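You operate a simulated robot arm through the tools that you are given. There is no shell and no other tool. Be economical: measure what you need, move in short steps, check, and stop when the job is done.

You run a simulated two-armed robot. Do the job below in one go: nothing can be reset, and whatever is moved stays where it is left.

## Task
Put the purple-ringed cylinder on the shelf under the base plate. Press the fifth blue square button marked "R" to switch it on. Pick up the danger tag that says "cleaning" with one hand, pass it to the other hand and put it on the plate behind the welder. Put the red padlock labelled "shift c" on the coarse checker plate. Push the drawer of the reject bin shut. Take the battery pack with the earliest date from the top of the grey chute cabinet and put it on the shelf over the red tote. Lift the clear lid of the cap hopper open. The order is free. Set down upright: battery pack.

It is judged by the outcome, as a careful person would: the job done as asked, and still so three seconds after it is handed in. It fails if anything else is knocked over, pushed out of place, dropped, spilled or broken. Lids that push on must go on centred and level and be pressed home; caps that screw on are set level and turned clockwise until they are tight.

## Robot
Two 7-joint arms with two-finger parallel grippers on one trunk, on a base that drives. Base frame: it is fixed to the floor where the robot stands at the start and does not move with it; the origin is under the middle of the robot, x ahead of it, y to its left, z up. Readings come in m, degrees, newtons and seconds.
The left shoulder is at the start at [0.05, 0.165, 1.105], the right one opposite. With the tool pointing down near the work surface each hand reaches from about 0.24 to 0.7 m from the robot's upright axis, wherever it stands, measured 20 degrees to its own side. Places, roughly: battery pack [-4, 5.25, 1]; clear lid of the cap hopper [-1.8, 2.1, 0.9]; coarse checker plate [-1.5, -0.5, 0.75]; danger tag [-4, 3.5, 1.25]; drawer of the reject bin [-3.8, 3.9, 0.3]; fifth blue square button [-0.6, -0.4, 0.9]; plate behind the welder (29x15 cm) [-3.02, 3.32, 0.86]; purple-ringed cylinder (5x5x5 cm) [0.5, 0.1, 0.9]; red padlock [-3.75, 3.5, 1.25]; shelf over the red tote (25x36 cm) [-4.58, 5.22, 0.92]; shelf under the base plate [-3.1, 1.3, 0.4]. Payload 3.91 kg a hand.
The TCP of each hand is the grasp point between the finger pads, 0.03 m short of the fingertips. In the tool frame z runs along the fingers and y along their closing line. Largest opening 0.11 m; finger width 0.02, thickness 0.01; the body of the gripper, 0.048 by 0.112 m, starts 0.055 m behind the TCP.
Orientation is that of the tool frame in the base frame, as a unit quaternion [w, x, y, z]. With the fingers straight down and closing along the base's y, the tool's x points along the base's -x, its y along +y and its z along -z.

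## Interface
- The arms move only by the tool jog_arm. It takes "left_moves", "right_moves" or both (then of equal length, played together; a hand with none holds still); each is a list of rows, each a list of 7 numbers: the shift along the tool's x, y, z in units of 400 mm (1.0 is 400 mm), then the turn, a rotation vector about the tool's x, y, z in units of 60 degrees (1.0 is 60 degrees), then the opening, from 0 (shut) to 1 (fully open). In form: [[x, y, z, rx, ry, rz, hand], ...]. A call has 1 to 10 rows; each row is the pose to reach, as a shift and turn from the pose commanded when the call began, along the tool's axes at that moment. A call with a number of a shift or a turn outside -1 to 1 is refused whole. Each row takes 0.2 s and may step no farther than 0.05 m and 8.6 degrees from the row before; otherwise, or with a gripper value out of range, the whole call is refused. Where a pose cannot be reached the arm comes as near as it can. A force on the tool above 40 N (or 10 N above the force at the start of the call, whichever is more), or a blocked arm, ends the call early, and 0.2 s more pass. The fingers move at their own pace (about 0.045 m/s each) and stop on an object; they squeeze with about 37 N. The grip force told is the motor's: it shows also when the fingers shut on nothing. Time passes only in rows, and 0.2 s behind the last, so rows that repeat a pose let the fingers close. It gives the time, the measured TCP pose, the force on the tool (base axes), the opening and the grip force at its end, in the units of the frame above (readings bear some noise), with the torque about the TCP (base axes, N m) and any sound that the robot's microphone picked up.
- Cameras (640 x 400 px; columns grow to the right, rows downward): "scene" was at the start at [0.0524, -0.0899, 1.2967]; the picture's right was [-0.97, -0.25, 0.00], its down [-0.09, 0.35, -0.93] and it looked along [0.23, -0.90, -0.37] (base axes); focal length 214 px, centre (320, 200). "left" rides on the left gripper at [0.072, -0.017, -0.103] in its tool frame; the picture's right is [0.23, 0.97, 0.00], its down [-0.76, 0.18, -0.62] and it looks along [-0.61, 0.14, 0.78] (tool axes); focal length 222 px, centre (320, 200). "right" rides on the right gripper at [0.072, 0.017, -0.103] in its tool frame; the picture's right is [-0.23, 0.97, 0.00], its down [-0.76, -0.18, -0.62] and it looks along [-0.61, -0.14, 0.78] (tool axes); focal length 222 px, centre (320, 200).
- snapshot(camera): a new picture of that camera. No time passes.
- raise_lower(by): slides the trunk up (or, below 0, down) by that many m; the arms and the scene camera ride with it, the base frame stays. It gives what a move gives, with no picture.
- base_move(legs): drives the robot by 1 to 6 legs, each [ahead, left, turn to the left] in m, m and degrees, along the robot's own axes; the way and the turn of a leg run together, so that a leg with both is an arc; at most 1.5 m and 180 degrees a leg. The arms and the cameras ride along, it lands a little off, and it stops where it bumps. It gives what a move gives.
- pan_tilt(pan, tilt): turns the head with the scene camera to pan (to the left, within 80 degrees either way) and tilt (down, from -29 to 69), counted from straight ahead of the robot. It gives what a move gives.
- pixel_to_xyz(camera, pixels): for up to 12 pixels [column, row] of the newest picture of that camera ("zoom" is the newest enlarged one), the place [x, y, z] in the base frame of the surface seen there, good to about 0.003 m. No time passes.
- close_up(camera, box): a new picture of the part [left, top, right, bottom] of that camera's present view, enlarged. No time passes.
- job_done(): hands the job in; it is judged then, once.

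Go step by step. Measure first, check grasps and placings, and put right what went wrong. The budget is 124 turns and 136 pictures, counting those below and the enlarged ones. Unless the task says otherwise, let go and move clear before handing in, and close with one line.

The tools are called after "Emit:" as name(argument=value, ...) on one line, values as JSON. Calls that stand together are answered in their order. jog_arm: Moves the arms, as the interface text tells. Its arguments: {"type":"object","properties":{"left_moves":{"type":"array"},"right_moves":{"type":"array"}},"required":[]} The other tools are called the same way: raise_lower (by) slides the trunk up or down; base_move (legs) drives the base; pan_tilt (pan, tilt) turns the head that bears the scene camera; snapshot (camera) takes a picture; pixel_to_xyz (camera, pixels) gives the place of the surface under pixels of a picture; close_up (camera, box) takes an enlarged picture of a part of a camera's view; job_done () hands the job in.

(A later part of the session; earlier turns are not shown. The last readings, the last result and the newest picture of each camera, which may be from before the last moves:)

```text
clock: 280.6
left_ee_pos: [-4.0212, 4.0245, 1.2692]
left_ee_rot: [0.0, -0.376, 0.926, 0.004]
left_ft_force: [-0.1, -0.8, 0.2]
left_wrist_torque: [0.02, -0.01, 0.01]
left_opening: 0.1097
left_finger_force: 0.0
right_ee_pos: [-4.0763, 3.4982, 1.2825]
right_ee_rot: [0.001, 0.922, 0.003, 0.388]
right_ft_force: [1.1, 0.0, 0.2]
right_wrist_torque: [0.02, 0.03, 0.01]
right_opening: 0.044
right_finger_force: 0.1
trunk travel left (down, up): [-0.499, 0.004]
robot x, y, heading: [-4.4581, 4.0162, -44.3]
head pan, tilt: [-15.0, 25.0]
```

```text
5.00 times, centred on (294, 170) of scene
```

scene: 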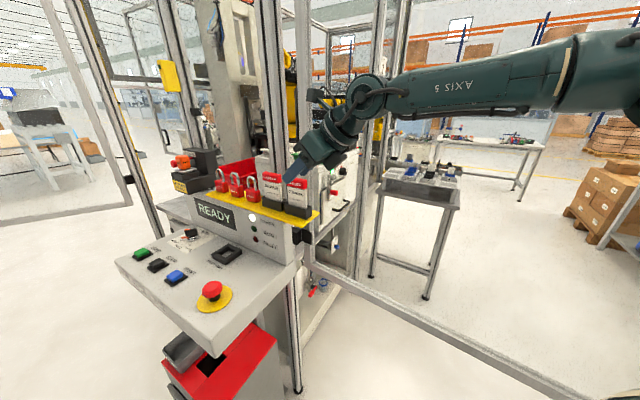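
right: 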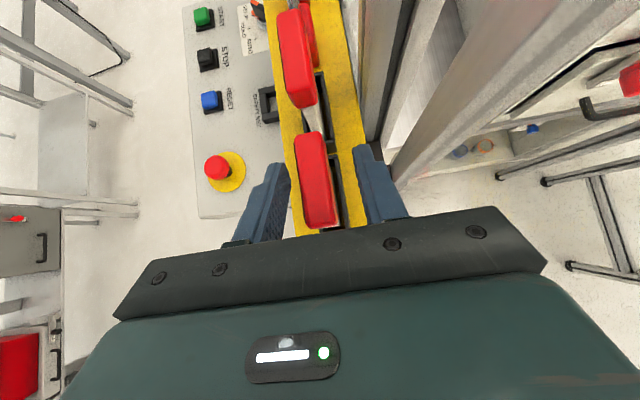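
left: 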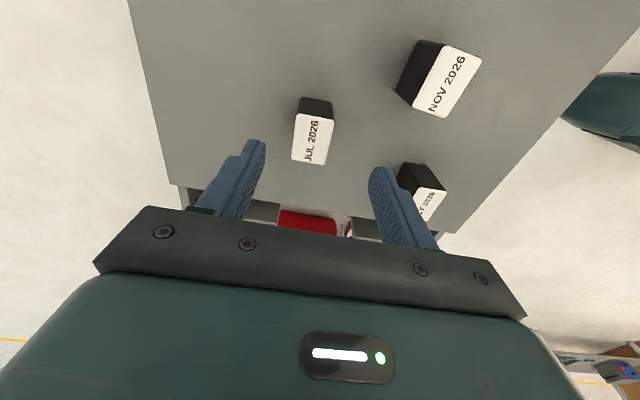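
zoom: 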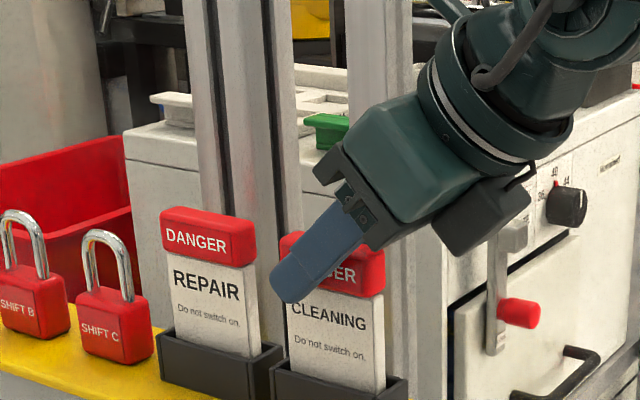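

Close on the head and lift 7 cm.

Emit:
jog_arm(right_moves=[[0, 0, 0, 0, 0, 0, 0], [0, 0, 0, 0, 0, 0, 0], [0, 0, 0, 0, 0, 0, 0], [0.04, 0, -0.04, 0, 0, 0, 0], [0.08, 0, -0.08, 0, 0, 0, 0], [0.12, 0, -0.12, 0, 0, 0, 0], [0.13, 0, -0.13, 0, 0, 0, 0]])

Emit:
close_up(camera="scene", box=[230, 110, 358, 210])

```text
clock: 282.2
left_ee_pos: [-4.0208, 4.0236, 1.2688]
left_ee_rot: [-0.001, -0.376, 0.927, 0.004]
left_ft_force: [-0.3, -1.4, -0.4]
left_wrist_torque: [-0.01, -0.02, 0.0]
left_opening: 0.1099
left_finger_force: 0.0
right_ee_pos: [-4.0904, 3.5012, 1.345]
right_ee_rot: [0.001, 0.922, 0.004, 0.388]
right_ft_force: [-0.6, 0.3, -0.8]
right_wrist_torque: [0.01, -0.02, 0.01]
right_opening: 0.0171
right_finger_force: 37.5
right hand out of reach, approached as far as the arm can: row 5, 6, 7
trunk travel left (down, up): [-0.499, 0.004]
robot x, y, heading: [-4.4567, 4.0198, -44.4]
head pan, tilt: [-15.0, 25.0]
```

```text
4.00 times, centred on (294, 160) of scene
```

zoom: 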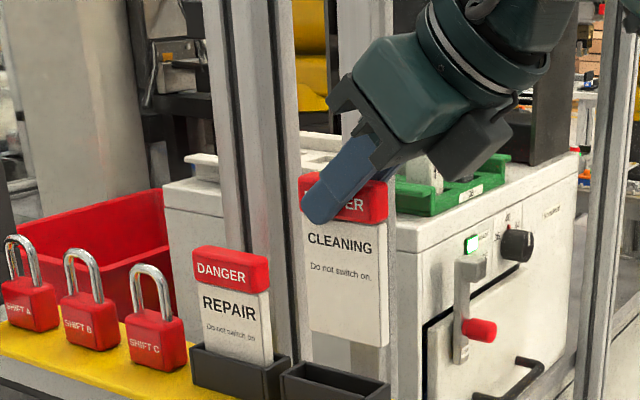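

Tag lifted out cleanly (0.017 grip). Back the base away, draw the right hand in, and yaw the left hand for the handover.

Emit:
base_move(legs=[[-0.25, 0.25, 0]])

Emit:
jog_arm(left_moves=[[0, 0, 0, 0, 0, 0.123, 1], [0, 0, 0, 0, 0, 0.246, 1], [0, 0, 0, 0, 0, 0.369, 1], [0, 0, 0, 0, 0, 0.492, 0.8], [0, 0, 0, 0, 0, 0.615, 0.6], [0, 0, 0, 0, 0, 0.737, 0.5]], right_moves=[[-0.024, -0.068, 0.011, 0, 0, 0, 0], [-0.048, -0.136, 0.022, 0, 0, 0, 0], [-0.072, -0.204, 0.034, 0, 0, 0, 0], [-0.096, -0.272, 0.045, 0, 0, 0, 0], [-0.12, -0.34, 0.057, 0, 0, 0, 0], [-0.143, -0.4075, 0.068, 0, 0, 0, 0]])

```text
clock: 285.0
left_ee_pos: [-4.0266, 4.3791, 1.2687]
left_ee_rot: [0.0, -0.376, 0.926, 0.004]
left_ft_force: [0.8, -0.5, 0.0]
left_wrist_torque: [-0.03, 0.01, 0.0]
left_opening: 0.1099
left_finger_force: 0.0
right_ee_pos: [-4.0955, 3.8558, 1.3456]
right_ee_rot: [0.001, 0.922, 0.004, 0.388]
right_ft_force: [-0.4, 0.6, -0.6]
right_wrist_torque: [-0.01, 0.02, 0.01]
right_opening: 0.0169
right_finger_force: 37.0
trunk travel left (down, up): [-0.499, 0.004]
robot x, y, heading: [-4.4608, 4.3724, -44.3]
head pan, tilt: [-15.0, 25.0]
```

```text
clock: 286.4
left_ee_pos: [-4.0266, 4.3768, 1.2694]
left_ee_rot: [-0.003, 0.002, 1.0, 0.003]
left_ft_force: [0.8, 0.3, -0.8]
left_wrist_torque: [-0.02, 0.03, -0.02]
left_opening: 0.0549
left_finger_force: 0.2
right_ee_pos: [-4.1193, 4.0186, 1.2856]
right_ee_rot: [0.002, 0.922, 0.002, 0.387]
right_ft_force: [0.2, -0.2, -0.3]
right_wrist_torque: [0.03, -0.02, 0.0]
right_opening: 0.0169
right_finger_force: 37.0
trunk travel left (down, up): [-0.499, 0.004]
robot x, y, heading: [-4.4567, 4.3702, -44.3]
head pan, tilt: [-15.0, 25.0]
```

Rotate the left hand 60° to point right-down, then bring it in front of the tag.

Emit:
jog_arm(left_moves=[[-0.05, 0, 0, 0, 0.14, 0, 0.4], [-0.05, 0, 0, 0, 0.28, 0, 0.3], [-0.05, 0, 0, 0, 0.42, 0, 0.3], [-0.05, 0, 0, 0, 0.56, 0, 0.3], [-0.05, 0, 0, 0, 0.7, 0, 0.3], [-0.05, 0, 0, 0, 0.84, 0, 0.3], [-0.05, 0, 0, 0, 0.98, 0, 0.3]])

Emit:
jog_arm(left_moves=[[0, -0.11, 0, 0, 0, 0, 0.3], [0, -0.22, 0, 0, 0, 0, 0.3], [0, -0.33, 0, 0, 0, 0, 0.3], [0, -0.44, 0, 0, 0, 0, 0.3], [0, -0.55, 0, 0, 0, 0, 0.3], [0, -0.66, 0, 0, 0, 0, 0.3]])

Emit:
snapshot(camera="scene")

```text
clock: 288.0
left_ee_pos: [-4.0056, 4.3765, 1.2678]
left_ee_rot: [-0.493, -0.001, 0.87, 0.002]
left_ft_force: [-0.8, -0.2, 0.1]
left_wrist_torque: [-0.02, -0.02, -0.01]
left_opening: 0.0331
left_finger_force: 0.1
right_ee_pos: [-4.1173, 4.0184, 1.2866]
right_ee_rot: [0.001, 0.922, 0.004, 0.387]
right_ft_force: [-0.8, 0.6, -0.1]
right_wrist_torque: [-0.01, 0.01, -0.01]
right_opening: 0.0171
right_finger_force: 36.8
trunk travel left (down, up): [-0.499, 0.004]
robot x, y, heading: [-4.4612, 4.3712, -44.3]
head pan, tilt: [-15.0, 25.0]
```

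```text
clock: 289.4
left_ee_pos: [-4.0073, 4.1112, 1.2682]
left_ee_rot: [-0.492, -0.001, 0.871, 0.004]
left_ft_force: [-1.0, 0.0, -0.3]
left_wrist_torque: [0.01, -0.01, -0.02]
left_opening: 0.033
left_finger_force: 0.0
right_ee_pos: [-4.1188, 4.0173, 1.2854]
right_ee_rot: [0.0, 0.922, 0.003, 0.388]
right_ft_force: [0.4, -0.8, 0.0]
right_wrist_torque: [0.03, -0.03, 0.02]
right_opening: 0.017
right_finger_force: 37.0
trunk travel left (down, up): [-0.499, 0.004]
robot x, y, heading: [-4.4618, 4.3709, -44.2]
head pan, tilt: [-15.0, 25.0]
```

```text
37 pictures are left
```

scene: 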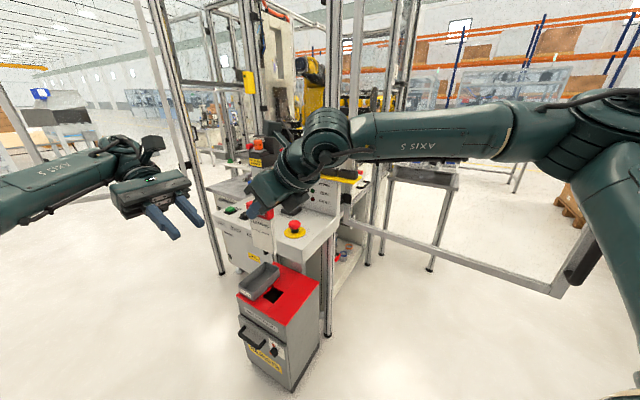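

Emit:
jog_arm(left_moves=[[0, -0.1, 0, 0, 0, 0, 0.3], [0, -0.2, 0, 0, 0, 0, 0.3], [0, -0.234, 0, 0, 0, 0, 0.3]])

Emit:
snapshot(camera="left")

Emit:
close_up(camera="scene", box=[120, 130, 320, 270])

```text
clock: 290.2
left_ee_pos: [-4.0182, 4.0749, 1.2596]
left_ee_rot: [-0.492, -0.001, 0.871, 0.002]
left_ft_force: [0.3, -1.1, 0.6]
left_wrist_torque: [0.02, -0.01, -0.03]
left_opening: 0.0331
left_finger_force: 0.1
left hand out of reach, approached as far as the arm can: row 1, 2, 3
right_ee_pos: [-4.119, 4.0179, 1.2861]
right_ee_rot: [0.0, 0.921, 0.003, 0.389]
right_ft_force: [-0.2, -0.1, -0.3]
right_wrist_torque: [0.01, -0.01, 0.01]
right_opening: 0.0169
right_finger_force: 37.4
trunk travel left (down, up): [-0.499, 0.004]
robot x, y, heading: [-4.4605, 4.3741, -44.6]
head pan, tilt: [-15.0, 25.0]
```

```text
36 pictures are left
```

left: 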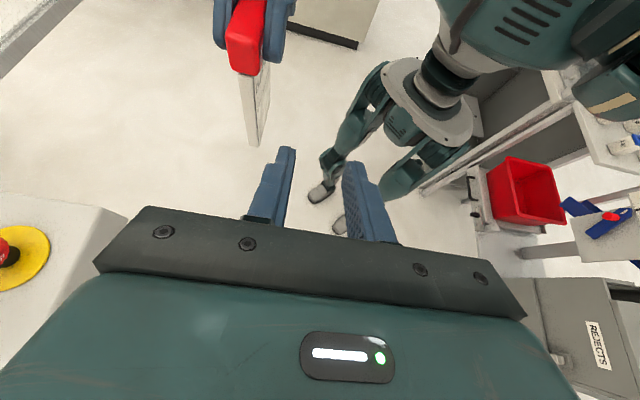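

```text
2.86 times, centred on (220, 200) of scene
```

zoom: 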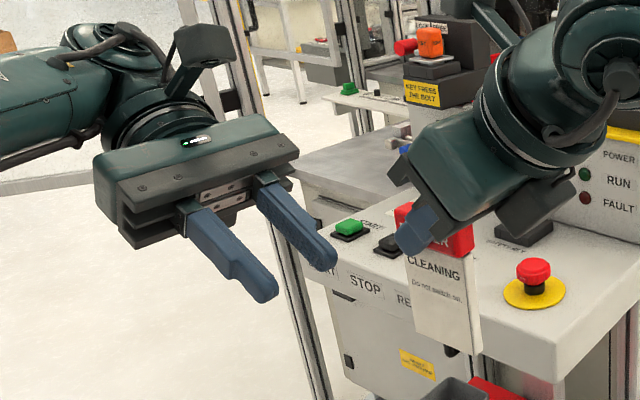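

Left arm is limited, so bring the right hand 5.7 cm toward it, then approach with the left.

Emit:
jog_arm(right_moves=[[-0.02, -0.07, 0.002, 0, 0, 0, 0], [-0.04, -0.1425, 0.005, 0, 0, 0, 0]])

Emit:
jog_arm(left_moves=[[0, 0, 0.06, 0, 0, 0, 0.3], [0, 0, 0.12, 0, 0, 0, 0.3], [0, 0, 0.18, 0, 0, 0, 0.3]])

Emit:
snapshot(camera="left")

Emit:
close_up(camera="scene", box=[120, 130, 320, 270])

```text
clock: 290.8
left_ee_pos: [-4.0176, 4.0766, 1.2594]
left_ee_rot: [-0.492, 0.0, 0.87, 0.004]
left_ft_force: [0.5, 1.1, 0.0]
left_wrist_torque: [0.02, -0.01, 0.03]
left_opening: 0.033
left_finger_force: 0.0
right_ee_pos: [-4.1384, 4.0671, 1.2701]
right_ee_rot: [0.001, 0.922, 0.003, 0.388]
right_ft_force: [-0.2, 0.4, -1.0]
right_wrist_torque: [0.02, -0.04, 0.01]
right_opening: 0.0172
right_finger_force: 36.6
right hand out of reach, approached as far as the arm can: row 2
trunk travel left (down, up): [-0.499, 0.004]
robot x, y, heading: [-4.466, 4.3718, -44.5]
head pan, tilt: [-15.0, 25.0]
```

```text
clock: 291.6
left_ee_pos: [-4.0763, 4.0788, 1.2234]
left_ee_rot: [-0.493, -0.002, 0.87, 0.003]
left_ft_force: [0.7, -0.1, 0.6]
left_wrist_torque: [-0.02, -0.01, -0.01]
left_opening: 0.0335
left_finger_force: 0.1
right_ee_pos: [-4.1375, 4.0659, 1.2724]
right_ee_rot: [0.002, 0.922, 0.002, 0.387]
right_ft_force: [0.1, 0.4, -0.2]
right_wrist_torque: [0.02, 0.03, 0.0]
right_opening: 0.0171
right_finger_force: 37.1
trunk travel left (down, up): [-0.499, 0.004]
robot x, y, heading: [-4.4594, 4.3707, -44.3]
head pan, tilt: [-15.0, 25.0]
```

```text
34 pictures are left
```

left: 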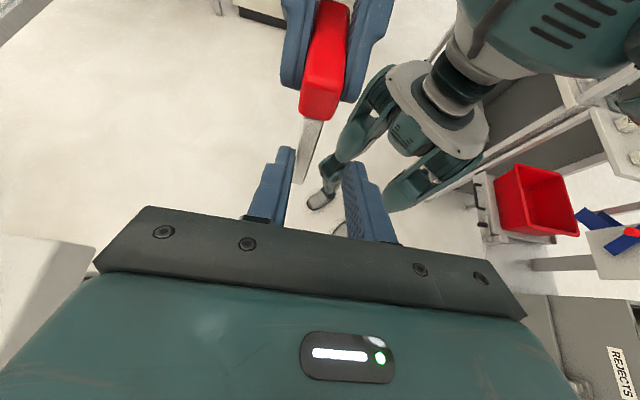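

```text
2.86 times, centred on (220, 200) of scene
```

zoom: 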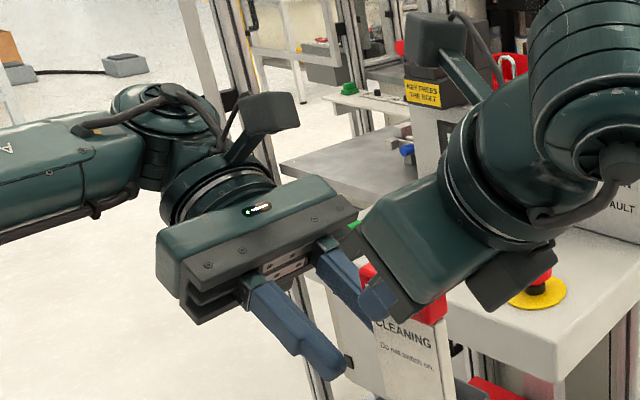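

The card lies slightly off-centre between the left fingers. Widen a bit, shift −y 1 cm and move in 3.5 cm.

Emit:
jog_arm(left_moves=[[0, -0.025, 0, 0, 0, 0, 0.45], [0, -0.03, 0.04, 0, 0, 0, 0.45], [0, -0.03, 0.087, 0, 0, 0, 0.45]])

Emit:
snapshot(camera="left")

```text
clock: 292.4
left_ee_pos: [-4.1063, 4.0657, 1.2043]
left_ee_rot: [-0.493, -0.001, 0.87, 0.003]
left_ft_force: [-0.8, 0.8, -0.5]
left_wrist_torque: [-0.01, 0.03, -0.01]
left_opening: 0.0494
left_finger_force: 0.1
right_ee_pos: [-4.1363, 4.0655, 1.2714]
right_ee_rot: [0.001, 0.922, 0.003, 0.388]
right_ft_force: [0.0, 0.3, -1.0]
right_wrist_torque: [0.02, 0.01, -0.02]
right_opening: 0.0171
right_finger_force: 37.1
trunk travel left (down, up): [-0.499, 0.004]
robot x, y, heading: [-4.4652, 4.3738, -44.2]
head pan, tilt: [-15.0, 25.0]
```

```text
32 pictures are left
```

left: 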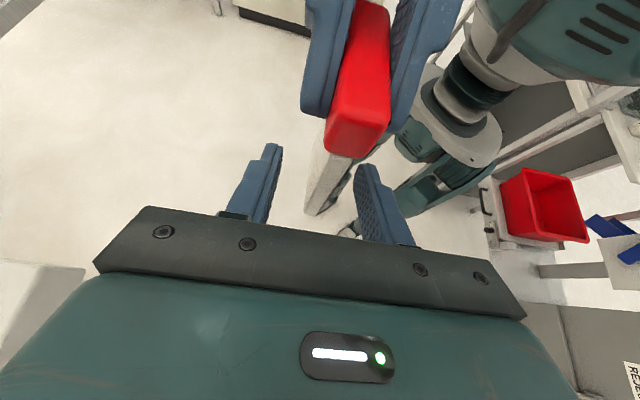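

Aligned (both y≈4.066). Close the left hand on the card.

Emit:
jog_arm(left_moves=[[0, 0, 0, 0, 0, 0, 0], [0, 0, 0, 0, 0, 0, 0], [0, 0, 0, 0, 0, 0, 0], [0, 0, 0, 0, 0, 0, 0], [0, 0, 0, 0, 0, 0, 0]])

Emit:
snapshot(camera="left")

```text
clock: 293.6
left_ee_pos: [-4.1053, 4.0659, 1.2049]
left_ee_rot: [-0.493, -0.001, 0.87, 0.003]
left_ft_force: [-0.3, 3.6, -0.7]
left_wrist_torque: [-0.29, 0.02, 0.21]
left_opening: 0.0092
left_finger_force: 37.4
right_ee_pos: [-4.138, 4.0658, 1.2715]
right_ee_rot: [0.002, 0.921, 0.002, 0.389]
right_ft_force: [0.4, -3.3, 1.0]
right_wrist_torque: [0.12, -0.07, -0.27]
right_opening: 0.0173
right_finger_force: 36.9
trunk travel left (down, up): [-0.499, 0.004]
robot x, y, heading: [-4.4627, 4.3717, -44.4]
head pan, tilt: [-15.0, 25.0]
```

```text
31 pictures are left
```

left: 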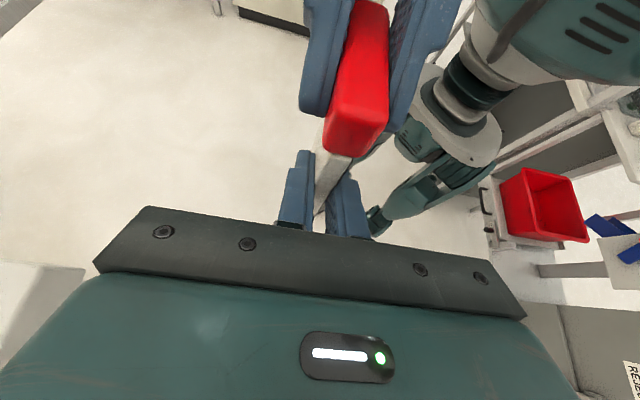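

Left grips the card at 9 mm. Open the right hand and withdraw it along its own axis.

Emit:
jog_arm(right_moves=[[0, 0, 0, 0, 0, 0, 0.35], [0, 0, 0, 0, 0, 0, 0.4], [0, 0, 0, 0, 0, 0, 0.4], [0, 0, -0.06, 0, 0, 0, 0.4], [0, 0, -0.14, 0, 0, 0, 0.4], [0, 0, -0.24, 0, 0, 0, 0.5], [0, 0, -0.34, 0, 0, 0, 0.6]])

Emit:
snapshot(camera="left")

```text
clock: 295.2
left_ee_pos: [-4.1066, 4.0663, 1.2054]
left_ee_rot: [-0.492, -0.001, 0.87, 0.002]
left_ft_force: [0.5, -0.1, 1.1]
left_wrist_torque: [0.01, -0.01, -0.02]
left_opening: 0.0089
left_finger_force: 37.1
right_ee_pos: [-4.2337, 4.0651, 1.3665]
right_ee_rot: [0.001, 0.922, 0.004, 0.388]
right_ft_force: [0.2, -0.7, 0.0]
right_wrist_torque: [-0.03, -0.01, 0.0]
right_opening: 0.0658
right_finger_force: 0.1
trunk travel left (down, up): [-0.499, 0.004]
robot x, y, heading: [-4.4648, 4.3726, -44.1]
head pan, tilt: [-15.0, 25.0]
```

```text
30 pictures are left
```

left: 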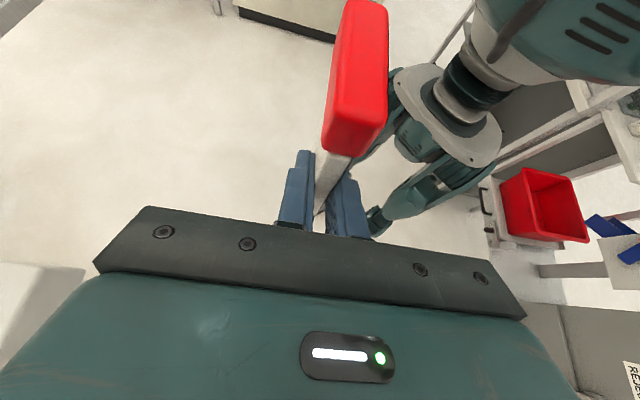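

Handover succeeded. To save steps I'll next fetch the padlock with the right hand: move the left hand aside, swing the right hand to point ahead, turn to face the console and measure.

Emit:
jog_arm(left_moves=[[-0.018, 0.07, -0.03, 0, 0, 0, 0], [-0.036, 0.14, -0.06, 0, 0, 0, 0], [-0.054, 0.21, -0.09, 0, 0, 0, 0], [-0.072, 0.28, -0.12, 0, 0, 0, 0], [-0.089, 0.3525, -0.152, 0, 0, 0, 0], [-0.089, 0.3525, -0.152, 0, 0, 0, 0]], right_moves=[[0, 0, 0, -0.0875, 0, 0.086, 0.6], [0, 0, 0, -0.175, 0, 0.172, 0.6], [0, 0, 0, -0.2625, 0, 0.258, 0.6], [0, 0, 0, -0.35, 0, 0.345, 0.6], [0, 0, 0, -0.4375, 0, 0.431, 0.6], [0, 0, 0, -0.525, 0, 0.517, 0.6]])

Emit:
base_move(legs=[[0, 0, -45.9], [0.0, 0.665, 0], [0.1, 0, 0]])

Emit:
pan_tilt(pan=0, tilt=20)

Emit:
snapshot(camera="scene")

Emit:
snapshot(camera="right")

```text
clock: 296.6
left_ee_pos: [-4.0364, 4.2051, 1.2056]
left_ee_rot: [-0.493, -0.001, 0.87, 0.003]
left_ft_force: [-0.6, 0.4, 0.5]
left_wrist_torque: [-0.02, -0.01, 0.0]
left_opening: 0.0088
left_finger_force: 37.3
right_ee_pos: [-4.2486, 4.0427, 1.3822]
right_ee_rot: [0.146, 0.853, -0.346, 0.361]
right_ft_force: [-0.2, -0.4, 0.1]
right_wrist_torque: [0.0, 0.01, 0.04]
right_opening: 0.066
right_finger_force: 0.1
right hand out of reach, approached as far as the arm can: row 5, 6
trunk travel left (down, up): [-0.499, 0.004]
robot x, y, heading: [-4.4624, 4.3708, -44.3]
head pan, tilt: [-15.0, 25.0]
```

```text
clock: 305.7
left_ee_pos: [-3.6143, 3.8551, 1.2047]
left_ee_rot: [-0.454, 0.334, 0.803, 0.193]
left_ft_force: [-0.3, -0.3, -0.4]
left_wrist_torque: [-0.02, -0.03, -0.03]
left_opening: 0.0088
left_finger_force: 36.4
right_ee_pos: [-3.8774, 3.8914, 1.3824]
right_ee_rot: [0.274, 0.655, -0.648, 0.276]
right_ft_force: [0.8, -0.2, -0.7]
right_wrist_torque: [-0.01, 0.0, 0.0]
right_opening: 0.0661
right_finger_force: 0.1
trunk travel left (down, up): [-0.499, 0.004]
robot x, y, heading: [-3.7957, 4.2762, -89.7]
head pan, tilt: [-15.0, 25.0]
```

```text
clock: 306.5
left_ee_pos: [-3.6146, 3.8554, 1.2056]
left_ee_rot: [-0.453, 0.335, 0.803, 0.193]
left_ft_force: [-0.3, -0.8, 0.5]
left_wrist_torque: [-0.01, -0.02, -0.01]
left_opening: 0.0093
left_finger_force: 37.0
right_ee_pos: [-3.8788, 3.8925, 1.3837]
right_ee_rot: [0.273, 0.656, -0.647, 0.276]
right_ft_force: [-0.6, 0.4, -0.6]
right_wrist_torque: [0.01, -0.01, -0.02]
right_opening: 0.0658
right_finger_force: 0.0
trunk travel left (down, up): [-0.499, 0.004]
robot x, y, heading: [-3.7973, 4.2758, -89.6]
head pan, tilt: [0.0, 20.0]
```

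```text
29 pictures are left
```

scene: 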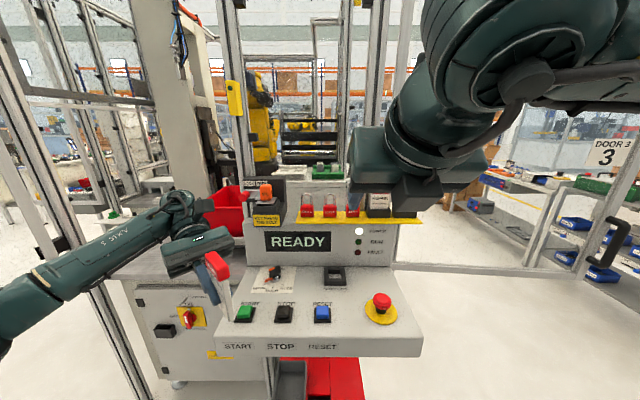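

```text
28 pictures are left
```

right: 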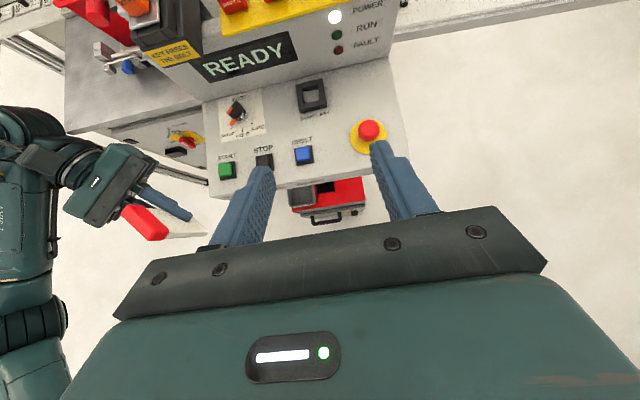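

Right hand points ahead-down at 45°, closing along x. Move to the pre-grasp over SHIFT C's shackle and look.

Emit:
jog_arm(right_moves=[[0.054, 0.006, 0.096, 0, 0, 0, 0.55], [0.108, 0.012, 0.192, 0, 0, 0, 0.55], [0.162, 0.018, 0.288, 0, 0, 0, 0.55], [0.216, 0.025, 0.385, 0, 0, 0, 0.55], [0.27, 0.031, 0.481, 0, 0, 0, 0.55], [0.325, 0.038, 0.577, 0, 0, 0, 0.55], [0.379, 0.045, 0.674, 0, 0, 0, 0.55], [0.433, 0.051, 0.77, 0, 0, 0, 0.55]])

Emit:
snapshot(camera="right")

Emit:
pixel_to_xyz(camera="right", pixels=[[318, 130], [318, 140], [318, 150], [318, 160], [318, 120], [318, 110], [300, 130], [335, 130], [300, 150], [335, 150], [318, 100], [318, 170]])

Emit:
close_up(camera="scene", box=[280, 160, 440, 260])

```text
clock: 308.3
left_ee_pos: [-3.6143, 3.8559, 1.206]
left_ee_rot: [-0.453, 0.335, 0.804, 0.192]
left_ft_force: [0.0, -0.6, -0.8]
left_wrist_torque: [-0.01, -0.03, 0.0]
left_opening: 0.009
left_finger_force: 36.8
right_ee_pos: [-3.9642, 3.6269, 1.2835]
right_ee_rot: [0.273, 0.656, -0.647, 0.277]
right_ft_force: [-0.7, -0.6, 0.8]
right_wrist_torque: [0.01, 0.01, 0.0]
right_opening: 0.0604
right_finger_force: 0.0
right hand out of reach, approached as far as the arm can: row 2, 3, 4, 5, 6, 7, 8
trunk travel left (down, up): [-0.499, 0.004]
robot x, y, heading: [-3.7963, 4.2808, -89.7]
head pan, tilt: [0.0, 20.0]
```

```text
27 pictures are left
```

right: 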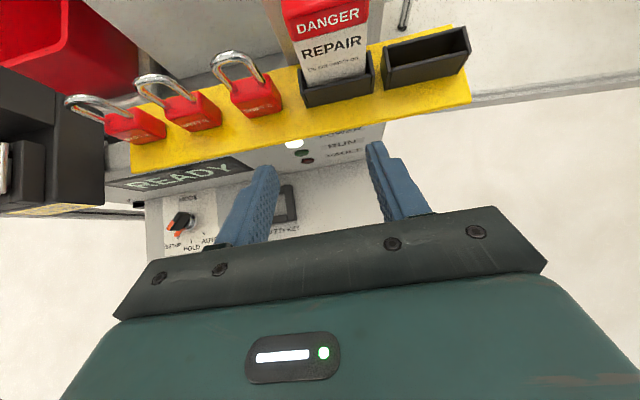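

```text
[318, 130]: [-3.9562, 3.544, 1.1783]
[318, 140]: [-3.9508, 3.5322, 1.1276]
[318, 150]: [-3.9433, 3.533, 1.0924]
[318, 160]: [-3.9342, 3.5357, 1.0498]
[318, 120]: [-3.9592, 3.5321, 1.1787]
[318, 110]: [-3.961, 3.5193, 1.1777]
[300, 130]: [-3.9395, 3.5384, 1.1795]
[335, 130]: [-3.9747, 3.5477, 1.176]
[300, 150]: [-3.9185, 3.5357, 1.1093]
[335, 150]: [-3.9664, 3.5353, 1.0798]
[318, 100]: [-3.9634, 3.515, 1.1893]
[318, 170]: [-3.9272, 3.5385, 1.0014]
```

```text
4.00 times, centred on (360, 210) of scene
```

zoom: 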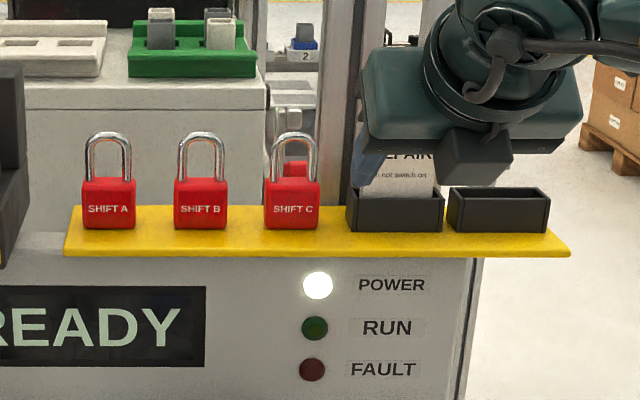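

Arm is at its limit; use base and trunk for the rest. Measure the padlock, shift the base left 7 cm.

Emit:
pixel_to_xyz(camera="right", pixels=[[220, 72], [262, 80], [236, 56], [248, 90], [240, 95], [275, 88], [255, 105], [266, 98], [243, 55]])

Emit:
pixel_to_xyz(camera="zoom", pixels=[[292, 136], [276, 160], [309, 160], [292, 205], [268, 205], [316, 205], [292, 182]])

Emit:
base_move(legs=[[0, 0.068, 0]])

Emit:
snapshot(camera="right")

```text
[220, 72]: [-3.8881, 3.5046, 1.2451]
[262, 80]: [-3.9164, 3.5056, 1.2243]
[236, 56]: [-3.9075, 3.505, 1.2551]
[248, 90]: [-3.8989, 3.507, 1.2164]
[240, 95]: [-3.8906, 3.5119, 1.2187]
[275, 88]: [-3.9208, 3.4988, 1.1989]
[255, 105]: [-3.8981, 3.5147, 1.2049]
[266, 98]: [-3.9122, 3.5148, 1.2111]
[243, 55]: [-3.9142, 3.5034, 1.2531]
```

```text
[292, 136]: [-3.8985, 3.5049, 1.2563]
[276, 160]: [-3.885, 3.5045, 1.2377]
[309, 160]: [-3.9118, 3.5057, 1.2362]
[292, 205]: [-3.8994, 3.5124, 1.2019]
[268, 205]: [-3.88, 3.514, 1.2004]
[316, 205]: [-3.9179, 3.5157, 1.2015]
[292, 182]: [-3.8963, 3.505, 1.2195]
```

```text
clock: 309.6
left_ee_pos: [-3.5476, 3.8555, 1.2058]
left_ee_rot: [-0.454, 0.335, 0.803, 0.193]
left_ft_force: [0.4, -0.2, -0.2]
left_wrist_torque: [0.02, 0.0, 0.01]
left_opening: 0.0091
left_finger_force: 36.9
right_ee_pos: [-3.8971, 3.6276, 1.2828]
right_ee_rot: [0.273, 0.656, -0.647, 0.277]
right_ft_force: [1.7, 0.1, -0.3]
right_wrist_torque: [-0.04, 0.02, 0.03]
right_opening: 0.0605
right_finger_force: 0.0
trunk travel left (down, up): [-0.499, 0.004]
robot x, y, heading: [-3.7273, 4.2756, -89.6]
head pan, tilt: [0.0, 20.0]
```

```text
25 pictures are left
```

right: 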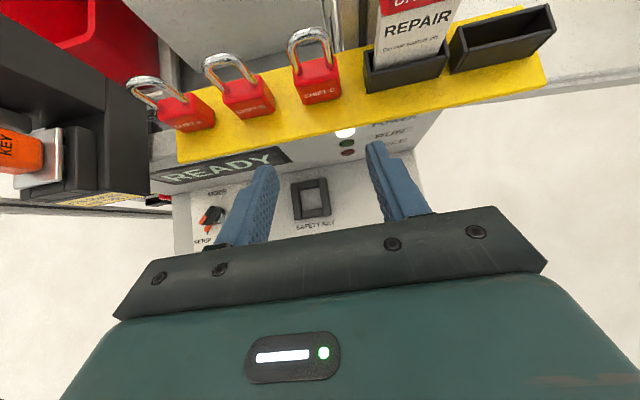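

Padlock centre x −3.8985, body top z 1.2195, aligned with the hand. Drive 8 cm ahead, then approach along the tool axis with 0.05 opening.

Emit:
base_move(legs=[[0.082, 0, 0]])

Emit:
jog_arm(right_moves=[[0, 0, 0, 0, 0, 0, 0.46], [-0.01, 0.003, 0.05, 0, 0, 0, 0.46], [-0.025, 0.003, 0.1, 0, 0, 0, 0.46], [-0.037, 0.003, 0.155, 0, 0, 0, 0.46]])

Emit:
snapshot(camera="right")

Emit:
close_up(camera="scene", box=[270, 150, 430, 250])

```text
clock: 310.6
left_ee_pos: [-3.5469, 3.7743, 1.2064]
left_ee_rot: [-0.454, 0.335, 0.802, 0.194]
left_ft_force: [-0.8, -0.5, -0.4]
left_wrist_torque: [0.03, 0.01, -0.01]
left_opening: 0.0089
left_finger_force: 36.8
right_ee_pos: [-3.8965, 3.5445, 1.282]
right_ee_rot: [0.273, 0.656, -0.647, 0.277]
right_ft_force: [-0.3, -0.5, -0.8]
right_wrist_torque: [-0.01, 0.02, 0.03]
right_opening: 0.0605
right_finger_force: 0.2
trunk travel left (down, up): [-0.499, 0.004]
robot x, y, heading: [-3.732, 4.1908, -89.6]
head pan, tilt: [0.0, 20.0]
```

```text
clock: 311.6
left_ee_pos: [-3.5469, 3.7769, 1.2067]
left_ee_rot: [-0.454, 0.334, 0.803, 0.193]
left_ft_force: [0.1, 0.5, -0.1]
left_wrist_torque: [0.01, -0.01, 0.02]
left_opening: 0.009
left_finger_force: 36.8
right_ee_pos: [-3.9122, 3.5292, 1.2329]
right_ee_rot: [0.274, 0.656, -0.646, 0.279]
right_ft_force: [0.5, -0.6, 1.6]
right_wrist_torque: [0.05, 0.03, -0.03]
right_opening: 0.0507
right_finger_force: 0.1
right hand out of reach, approached as far as the arm can: row 2, 3, 4
trunk travel left (down, up): [-0.499, 0.004]
robot x, y, heading: [-3.7275, 4.1935, -89.5]
head pan, tilt: [0.0, 20.0]
```

```text
24 pictures are left
```

right: 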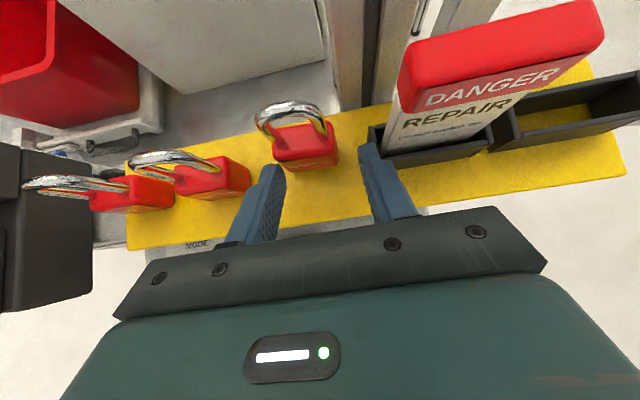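

```text
4.00 times, centred on (350, 200) of scene
```

zoom: 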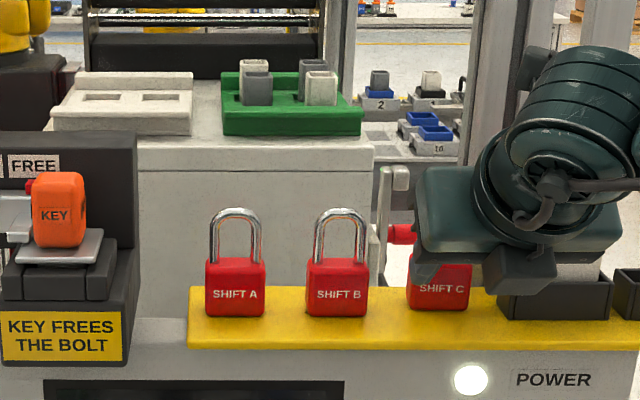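

Need +13 mm x and −20 mm y; do it with the base: left 0.014, then ahead 0.02, then close.

Emit:
base_move(legs=[[0, 0.0145, 0], [0.02, 0, 0]])

Emit:
snapshot(camera="right")

Emit:
jog_arm(right_moves=[[0, 0, 0, 0, 0, 0, 0], [0, 0, 0, 0, 0, 0, 0], [0, 0, 0, 0, 0, 0, 0], [0, 0, 0, 0, 0, 0, 0]])

Emit:
snapshot(camera="right")

```text
clock: 313.0
left_ee_pos: [-3.5322, 3.7638, 1.2051]
left_ee_rot: [-0.454, 0.334, 0.804, 0.192]
left_ft_force: [0.4, 1.5, -0.6]
left_wrist_torque: [-0.06, -0.04, 0.02]
left_opening: 0.0088
left_finger_force: 36.9
right_ee_pos: [-3.8982, 3.5189, 1.2323]
right_ee_rot: [0.273, 0.656, -0.646, 0.278]
right_ft_force: [0.3, 0.1, 0.5]
right_wrist_torque: [-0.03, -0.03, 0.0]
right_opening: 0.0506
right_finger_force: 0.0
trunk travel left (down, up): [-0.499, 0.004]
robot x, y, heading: [-3.7127, 4.185, -89.7]
head pan, tilt: [0.0, 20.0]
stopped in leg 2: the robot was blocked; the commanded pose is now the measured one
```

```text
22 pictures are left
```

right: 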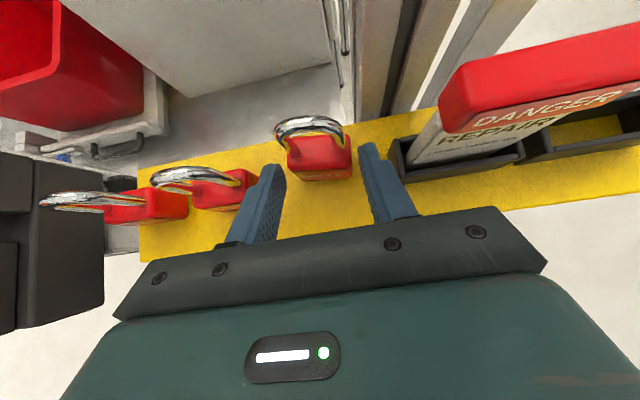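

```text
clock: 314.0
left_ee_pos: [-3.5342, 3.7636, 1.2055]
left_ee_rot: [-0.453, 0.335, 0.803, 0.193]
left_ft_force: [0.5, 0.0, -0.6]
left_wrist_torque: [-0.01, 0.0, 0.02]
left_opening: 0.0091
left_finger_force: 36.9
right_ee_pos: [-3.8972, 3.5172, 1.2326]
right_ee_rot: [0.274, 0.656, -0.646, 0.279]
right_ft_force: [0.2, -1.3, 4.3]
right_wrist_torque: [-0.23, -0.1, -0.05]
right_opening: 0.0439
right_finger_force: 36.8
trunk travel left (down, up): [-0.499, 0.004]
robot x, y, heading: [-3.7152, 4.1809, -89.7]
head pan, tilt: [0.0, 20.0]
```

```text
21 pictures are left
```

right: 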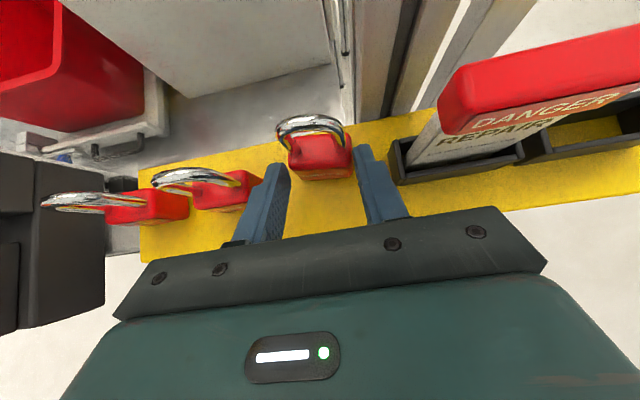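

Padlock gripped (0.044). Lift it, back away, re-orient the left hand (two half-turns) toward a forward-down pose, draw the right hand in, and drive in front of the welder plate.

Emit:
jog_arm(right_moves=[[0.027, 0, -0.026, 0, 0, 0, 0], [0.054, 0, -0.052, 0, 0, 0, 0], [0.08, 0, -0.078, 0, 0, 0, 0]])

Emit:
base_move(legs=[[-0.3, 0, 0]])

Emit:
jog_arm(left_moves=[[0, 0, 0, 0.085, -0.087, -0.0137, 0], [0, 0, 0, 0.17, -0.174, -0.0274, 0], [0, 0, 0, 0.255, -0.261, -0.041, 0], [0, 0, 0, 0.339, -0.349, -0.055, 0], [0, 0, 0, 0.424, -0.436, -0.0686, 0], [0, 0, 0, 0.509, -0.523, -0.0823, 0], [0, 0, 0, 0.594, -0.61, -0.096, 0]], right_moves=[[-0.04, 0, -0.04, 0, 0, 0, 0], [-0.08, 0, -0.08, 0, 0, 0, 0], [-0.12, 0, -0.12, 0, 0, 0, 0], [-0.16, 0, -0.16, 0, 0, 0, 0], [-0.2, 0, -0.2, 0, 0, 0, 0], [-0.24, 0, -0.24, 0, 0, 0, 0], [-0.2625, 0, -0.268, 0, 0, 0, 0]])

Emit:
jog_arm(left_moves=[[0, 0, 0, 0.085, -0.087, -0.0137, 0], [0, 0, 0, 0.17, -0.174, -0.0274, 0], [0, 0, 0, 0.255, -0.261, -0.041, 0], [0, 0, 0, 0.339, -0.349, -0.055, 0], [0, 0, 0, 0.424, -0.436, -0.0686, 0], [0, 0, 0, 0.509, -0.523, -0.0823, 0], [0, 0, 0, 0.594, -0.61, -0.096, 0]])

Emit:
base_move(legs=[[0, 0.5, 0]])

Emit:
pan_tilt(pan=10, tilt=28)

Emit:
snapshot(camera="scene")

```text
clock: 314.8
left_ee_pos: [-3.5335, 3.7637, 1.2053]
left_ee_rot: [-0.453, 0.334, 0.804, 0.192]
left_ft_force: [-0.4, 0.1, -0.3]
left_wrist_torque: [0.02, -0.02, -0.01]
left_opening: 0.0091
left_finger_force: 37.0
right_ee_pos: [-3.8989, 3.5166, 1.2745]
right_ee_rot: [0.273, 0.656, -0.647, 0.278]
right_ft_force: [-1.0, -0.3, -0.7]
right_wrist_torque: [0.01, 0.0, 0.0]
right_opening: 0.0442
right_finger_force: 37.2
trunk travel left (down, up): [-0.499, 0.004]
robot x, y, heading: [-3.7178, 4.185, -89.8]
head pan, tilt: [0.0, 20.0]
```

```text
clock: 316.8
left_ee_pos: [-3.5344, 4.0652, 1.205]
left_ee_rot: [-0.454, 0.333, 0.804, 0.192]
left_ft_force: [0.5, 0.9, -0.9]
left_wrist_torque: [-0.03, -0.02, 0.01]
left_opening: 0.0089
left_finger_force: 36.9
right_ee_pos: [-3.9003, 3.8179, 1.275]
right_ee_rot: [0.274, 0.656, -0.647, 0.278]
right_ft_force: [0.5, -0.4, -1.3]
right_wrist_torque: [0.06, 0.01, 0.02]
right_opening: 0.0443
right_finger_force: 37.3
trunk travel left (down, up): [-0.499, 0.004]
robot x, y, heading: [-3.717, 4.4867, -89.5]
head pan, tilt: [0.0, 20.0]
```

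```text
clock: 318.4
left_ee_pos: [-3.5345, 4.0647, 1.2062]
left_ee_rot: [-0.252, 0.185, 0.938, -0.15]
left_ft_force: [-0.1, 0.8, -0.5]
left_wrist_torque: [-0.02, 0.03, 0.0]
left_opening: 0.0091
left_finger_force: 37.2
right_ee_pos: [-3.9018, 3.9694, 1.2725]
right_ee_rot: [0.273, 0.656, -0.647, 0.278]
right_ft_force: [-0.1, -0.6, 0.0]
right_wrist_torque: [0.04, 0.0, 0.0]
right_opening: 0.0441
right_finger_force: 36.7
trunk travel left (down, up): [-0.499, 0.004]
robot x, y, heading: [-3.7166, 4.4844, -89.5]
head pan, tilt: [0.0, 20.0]
```

```text
clock: 320.0
left_ee_pos: [-3.5353, 4.0606, 1.2071]
left_ee_rot: [0.001, -0.002, 0.887, -0.462]
left_ft_force: [0.3, -0.1, 0.3]
left_wrist_torque: [-0.04, -0.03, -0.01]
left_opening: 0.0091
left_finger_force: 37.2
left hand out of reach, approached as far as the arm can: row 7
right_ee_pos: [-3.9027, 3.9671, 1.2737]
right_ee_rot: [0.273, 0.656, -0.646, 0.278]
right_ft_force: [-0.5, 0.4, -0.4]
right_wrist_torque: [0.04, 0.01, -0.03]
right_opening: 0.0442
right_finger_force: 36.8
trunk travel left (down, up): [-0.499, 0.004]
robot x, y, heading: [-3.7195, 4.4853, -89.5]
head pan, tilt: [0.0, 20.0]
```

```text
clock: 324.9
left_ee_pos: [-3.0368, 4.0624, 1.2071]
left_ee_rot: [-0.001, 0.001, 0.887, -0.461]
left_ft_force: [0.2, 0.3, -1.6]
left_wrist_torque: [0.0, -0.03, 0.0]
left_opening: 0.009
left_finger_force: 36.6
right_ee_pos: [-3.4054, 3.9724, 1.2728]
right_ee_rot: [0.274, 0.655, -0.647, 0.278]
right_ft_force: [-1.1, -0.2, -1.5]
right_wrist_torque: [0.02, 0.01, 0.0]
right_opening: 0.0437
right_finger_force: 36.8
trunk travel left (down, up): [-0.499, 0.004]
robot x, y, heading: [-3.2125, 4.4902, -90.0]
head pan, tilt: [0.0, 20.0]
```

```text
clock: 325.6
left_ee_pos: [-3.0381, 4.0627, 1.206]
left_ee_rot: [-0.001, 0.001, 0.888, -0.461]
left_ft_force: [-0.1, 1.0, -0.7]
left_wrist_torque: [0.0, -0.03, 0.01]
left_opening: 0.0089
left_finger_force: 36.7
right_ee_pos: [-3.4043, 3.9713, 1.2721]
right_ee_rot: [0.274, 0.654, -0.648, 0.277]
right_ft_force: [0.6, 0.0, -1.9]
right_wrist_torque: [0.0, 0.0, 0.02]
right_opening: 0.0439
right_finger_force: 37.0
trunk travel left (down, up): [-0.499, 0.004]
robot x, y, heading: [-3.2182, 4.4883, -89.7]
head pan, tilt: [10.0, 28.0]
```

```text
20 pictures are left
```

scene: 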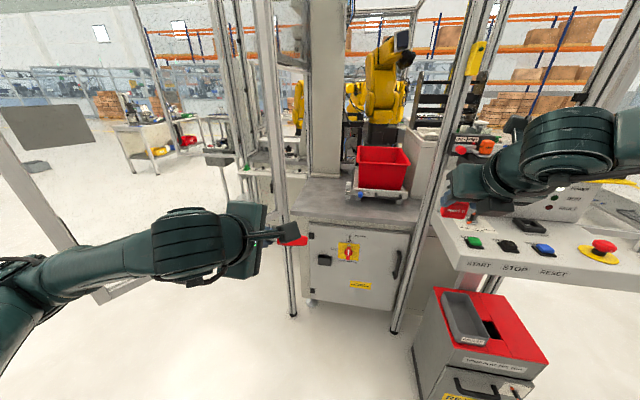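

The metal plate is at about (330,195), behind the column. Zoom and measure.

Emit:
close_up(camera="scene", box=[260, 140, 440, 250])

Emit:
pixel_to_xyz(camera="scene", pixels=[[310, 212], [310, 190], [335, 212], [335, 190], [335, 182], [350, 200], [360, 215], [380, 205], [405, 215], [300, 205], [295, 150], [325, 170]])

```text
3.56 times, centred on (350, 195) of scene
```

zoom: 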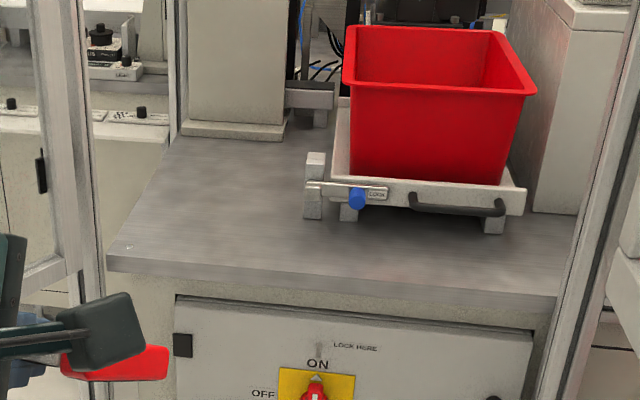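

```text
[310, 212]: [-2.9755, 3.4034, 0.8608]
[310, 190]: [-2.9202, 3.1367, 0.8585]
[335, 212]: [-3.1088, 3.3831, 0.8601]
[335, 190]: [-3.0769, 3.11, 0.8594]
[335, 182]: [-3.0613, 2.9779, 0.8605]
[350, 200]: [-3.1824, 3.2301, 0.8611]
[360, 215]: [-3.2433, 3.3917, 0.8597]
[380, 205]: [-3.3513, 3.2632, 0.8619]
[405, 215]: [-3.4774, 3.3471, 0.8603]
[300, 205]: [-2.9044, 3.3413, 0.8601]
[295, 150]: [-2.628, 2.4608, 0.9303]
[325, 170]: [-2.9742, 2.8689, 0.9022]
```

Surface z 0.860 there. Drive in (left 4 cm, ahead 0.5), lower the trunk, and look.

Emit:
base_move(legs=[[0, 0.044, 0], [0.5, 0, 0]])

Emit:
raise_lower(by=-0.26)

Emit:
jog_arm(left_moves=[[0, -0.055, 0.078, 0, 0, 0, 0], [0, -0.11, 0.157, 0, 0, 0, 0], [0, -0.165, 0.235, 0, 0, 0, 0], [0, -0.22, 0.314, 0, 0, 0, 0], [0, -0.275, 0.392, 0, 0, 0, 0], [0, -0.33, 0.47, 0, 0, 0, 0]])

Emit:
snapshot(camera="left")

Emit:
close_up(camera="scene", box=[180, 80, 500, 280])

```text
clock: 328.9
left_ee_pos: [-2.9945, 3.6127, 1.2079]
left_ee_rot: [0.006, -0.002, 0.887, -0.461]
left_ft_force: [0.0, -0.1, -0.6]
left_wrist_torque: [0.0, -0.01, -0.01]
left_opening: 0.0093
left_finger_force: 37.2
right_ee_pos: [-3.3653, 3.5208, 1.2738]
right_ee_rot: [0.273, 0.655, -0.646, 0.281]
right_ft_force: [0.1, 0.3, -0.8]
right_wrist_torque: [0.01, -0.02, -0.02]
right_opening: 0.0434
right_finger_force: 36.3
trunk travel left (down, up): [-0.499, 0.004]
robot x, y, heading: [-3.1711, 4.0314, -89.8]
head pan, tilt: [10.0, 28.0]
stopped in leg 2: the robot was blocked; the commanded pose is now the measured one
```

```text
clock: 331.6
left_ee_pos: [-2.9957, 3.6118, 0.948]
left_ee_rot: [0.007, 0.0, 0.888, -0.461]
left_ft_force: [0.2, -0.3, 0.7]
left_wrist_torque: [0.01, -0.01, 0.0]
left_opening: 0.0089
left_finger_force: 37.0
right_ee_pos: [-3.3667, 3.5198, 1.0136]
right_ee_rot: [0.273, 0.654, -0.647, 0.283]
right_ft_force: [0.2, 0.2, -1.0]
right_wrist_torque: [0.03, 0.01, 0.01]
right_opening: 0.0432
right_finger_force: 37.0
trunk travel left (down, up): [-0.239, 0.264]
robot x, y, heading: [-3.1707, 4.0311, -89.6]
head pan, tilt: [10.0, 28.0]
```

```text
clock: 333.0
left_ee_pos: [-2.9917, 3.3746, 0.9446]
left_ee_rot: [0.001, -0.001, 0.889, -0.458]
left_ft_force: [0.7, 0.2, 0.2]
left_wrist_torque: [0.01, -0.02, -0.03]
left_opening: 0.009
left_finger_force: 37.0
right_ee_pos: [-3.3601, 3.5149, 1.0126]
right_ee_rot: [0.273, 0.656, -0.647, 0.277]
right_ft_force: [-0.6, -0.1, -1.3]
right_wrist_torque: [0.05, -0.02, 0.0]
right_opening: 0.0433
right_finger_force: 37.0
trunk travel left (down, up): [-0.239, 0.264]
robot x, y, heading: [-3.1742, 4.0297, -89.6]
head pan, tilt: [10.0, 28.0]
```

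```text
18 pictures are left
```

left: 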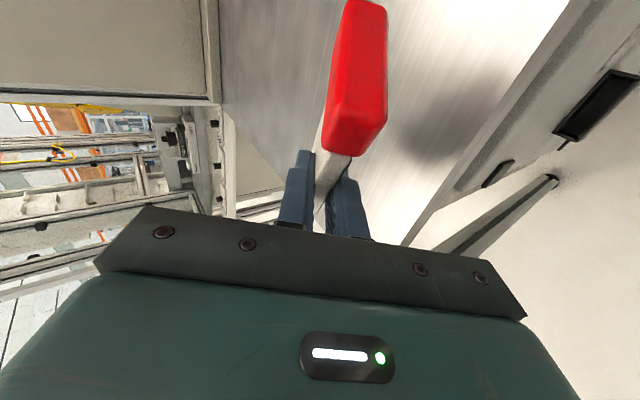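

```text
2.00 times, centred on (340, 180) of scene
```

zoom: 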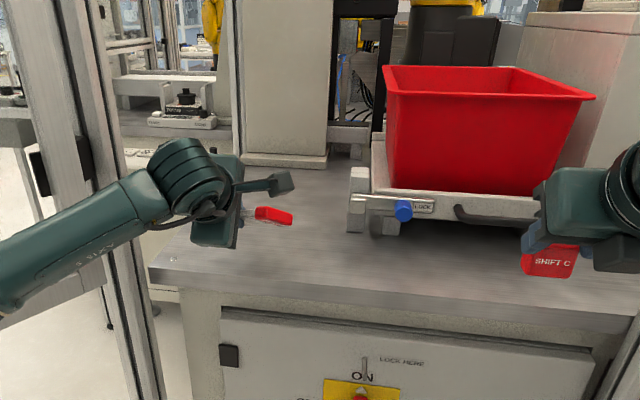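

The card is over the plate. Advance 7.5 cm along the tool axis so its corner reaches the plate, open slightly, and withdraw.

Emit:
jog_arm(left_moves=[[0, 0, 0.06, 0, 0, 0, 0], [0, 0, 0.12, 0, 0, 0, 0], [0, 0, 0.17, 0, 0, 0, 0], [0, 0, 0.19, 0, 0, 0, 0], [0, 0, 0.19, 0, 0, 0, 0.2], [0, 0, 0.19, 0, 0, 0, 0.2], [0, 0, 0.15, 0, 0, 0, 0.22], [0, 0, 0.1, 0, 0, 0, 0.25], [0, 0, 0.04, 0, 0, 0, 0.25], [0, 0, -0.04, 0, 0, 0, 0.25]])

Emit:
snapshot(camera="left")

Emit:
close_up(camera="scene", box=[220, 100, 460, 250])

```text
clock: 335.2
left_ee_pos: [-2.9911, 3.3901, 0.9538]
left_ee_rot: [0.002, -0.001, 0.889, -0.458]
left_ft_force: [0.1, 0.1, -0.2]
left_wrist_torque: [0.01, -0.01, -0.01]
left_opening: 0.0276
left_finger_force: 0.1
right_ee_pos: [-3.3613, 3.5164, 1.0121]
right_ee_rot: [0.272, 0.656, -0.647, 0.278]
right_ft_force: [0.4, -0.2, -0.5]
right_wrist_torque: [0.03, 0.03, 0.0]
right_opening: 0.0432
right_finger_force: 37.0
trunk travel left (down, up): [-0.239, 0.264]
robot x, y, heading: [-3.1734, 4.0307, -89.6]
head pan, tilt: [10.0, 28.0]
```

```text
16 pictures are left
```

left: 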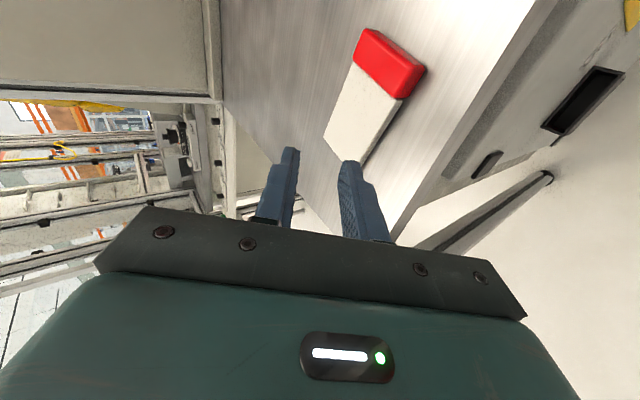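

```text
2.67 times, centred on (340, 175) of scene
```

zoom: 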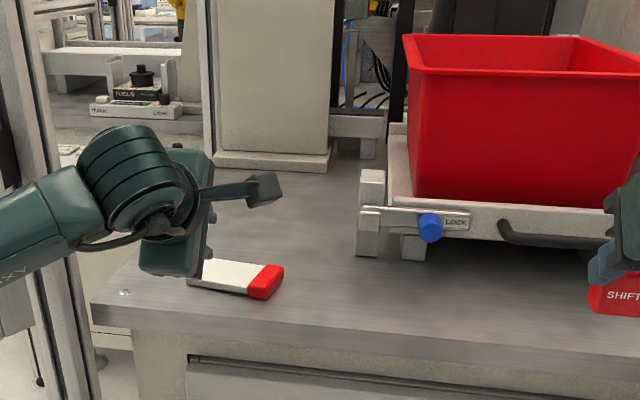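

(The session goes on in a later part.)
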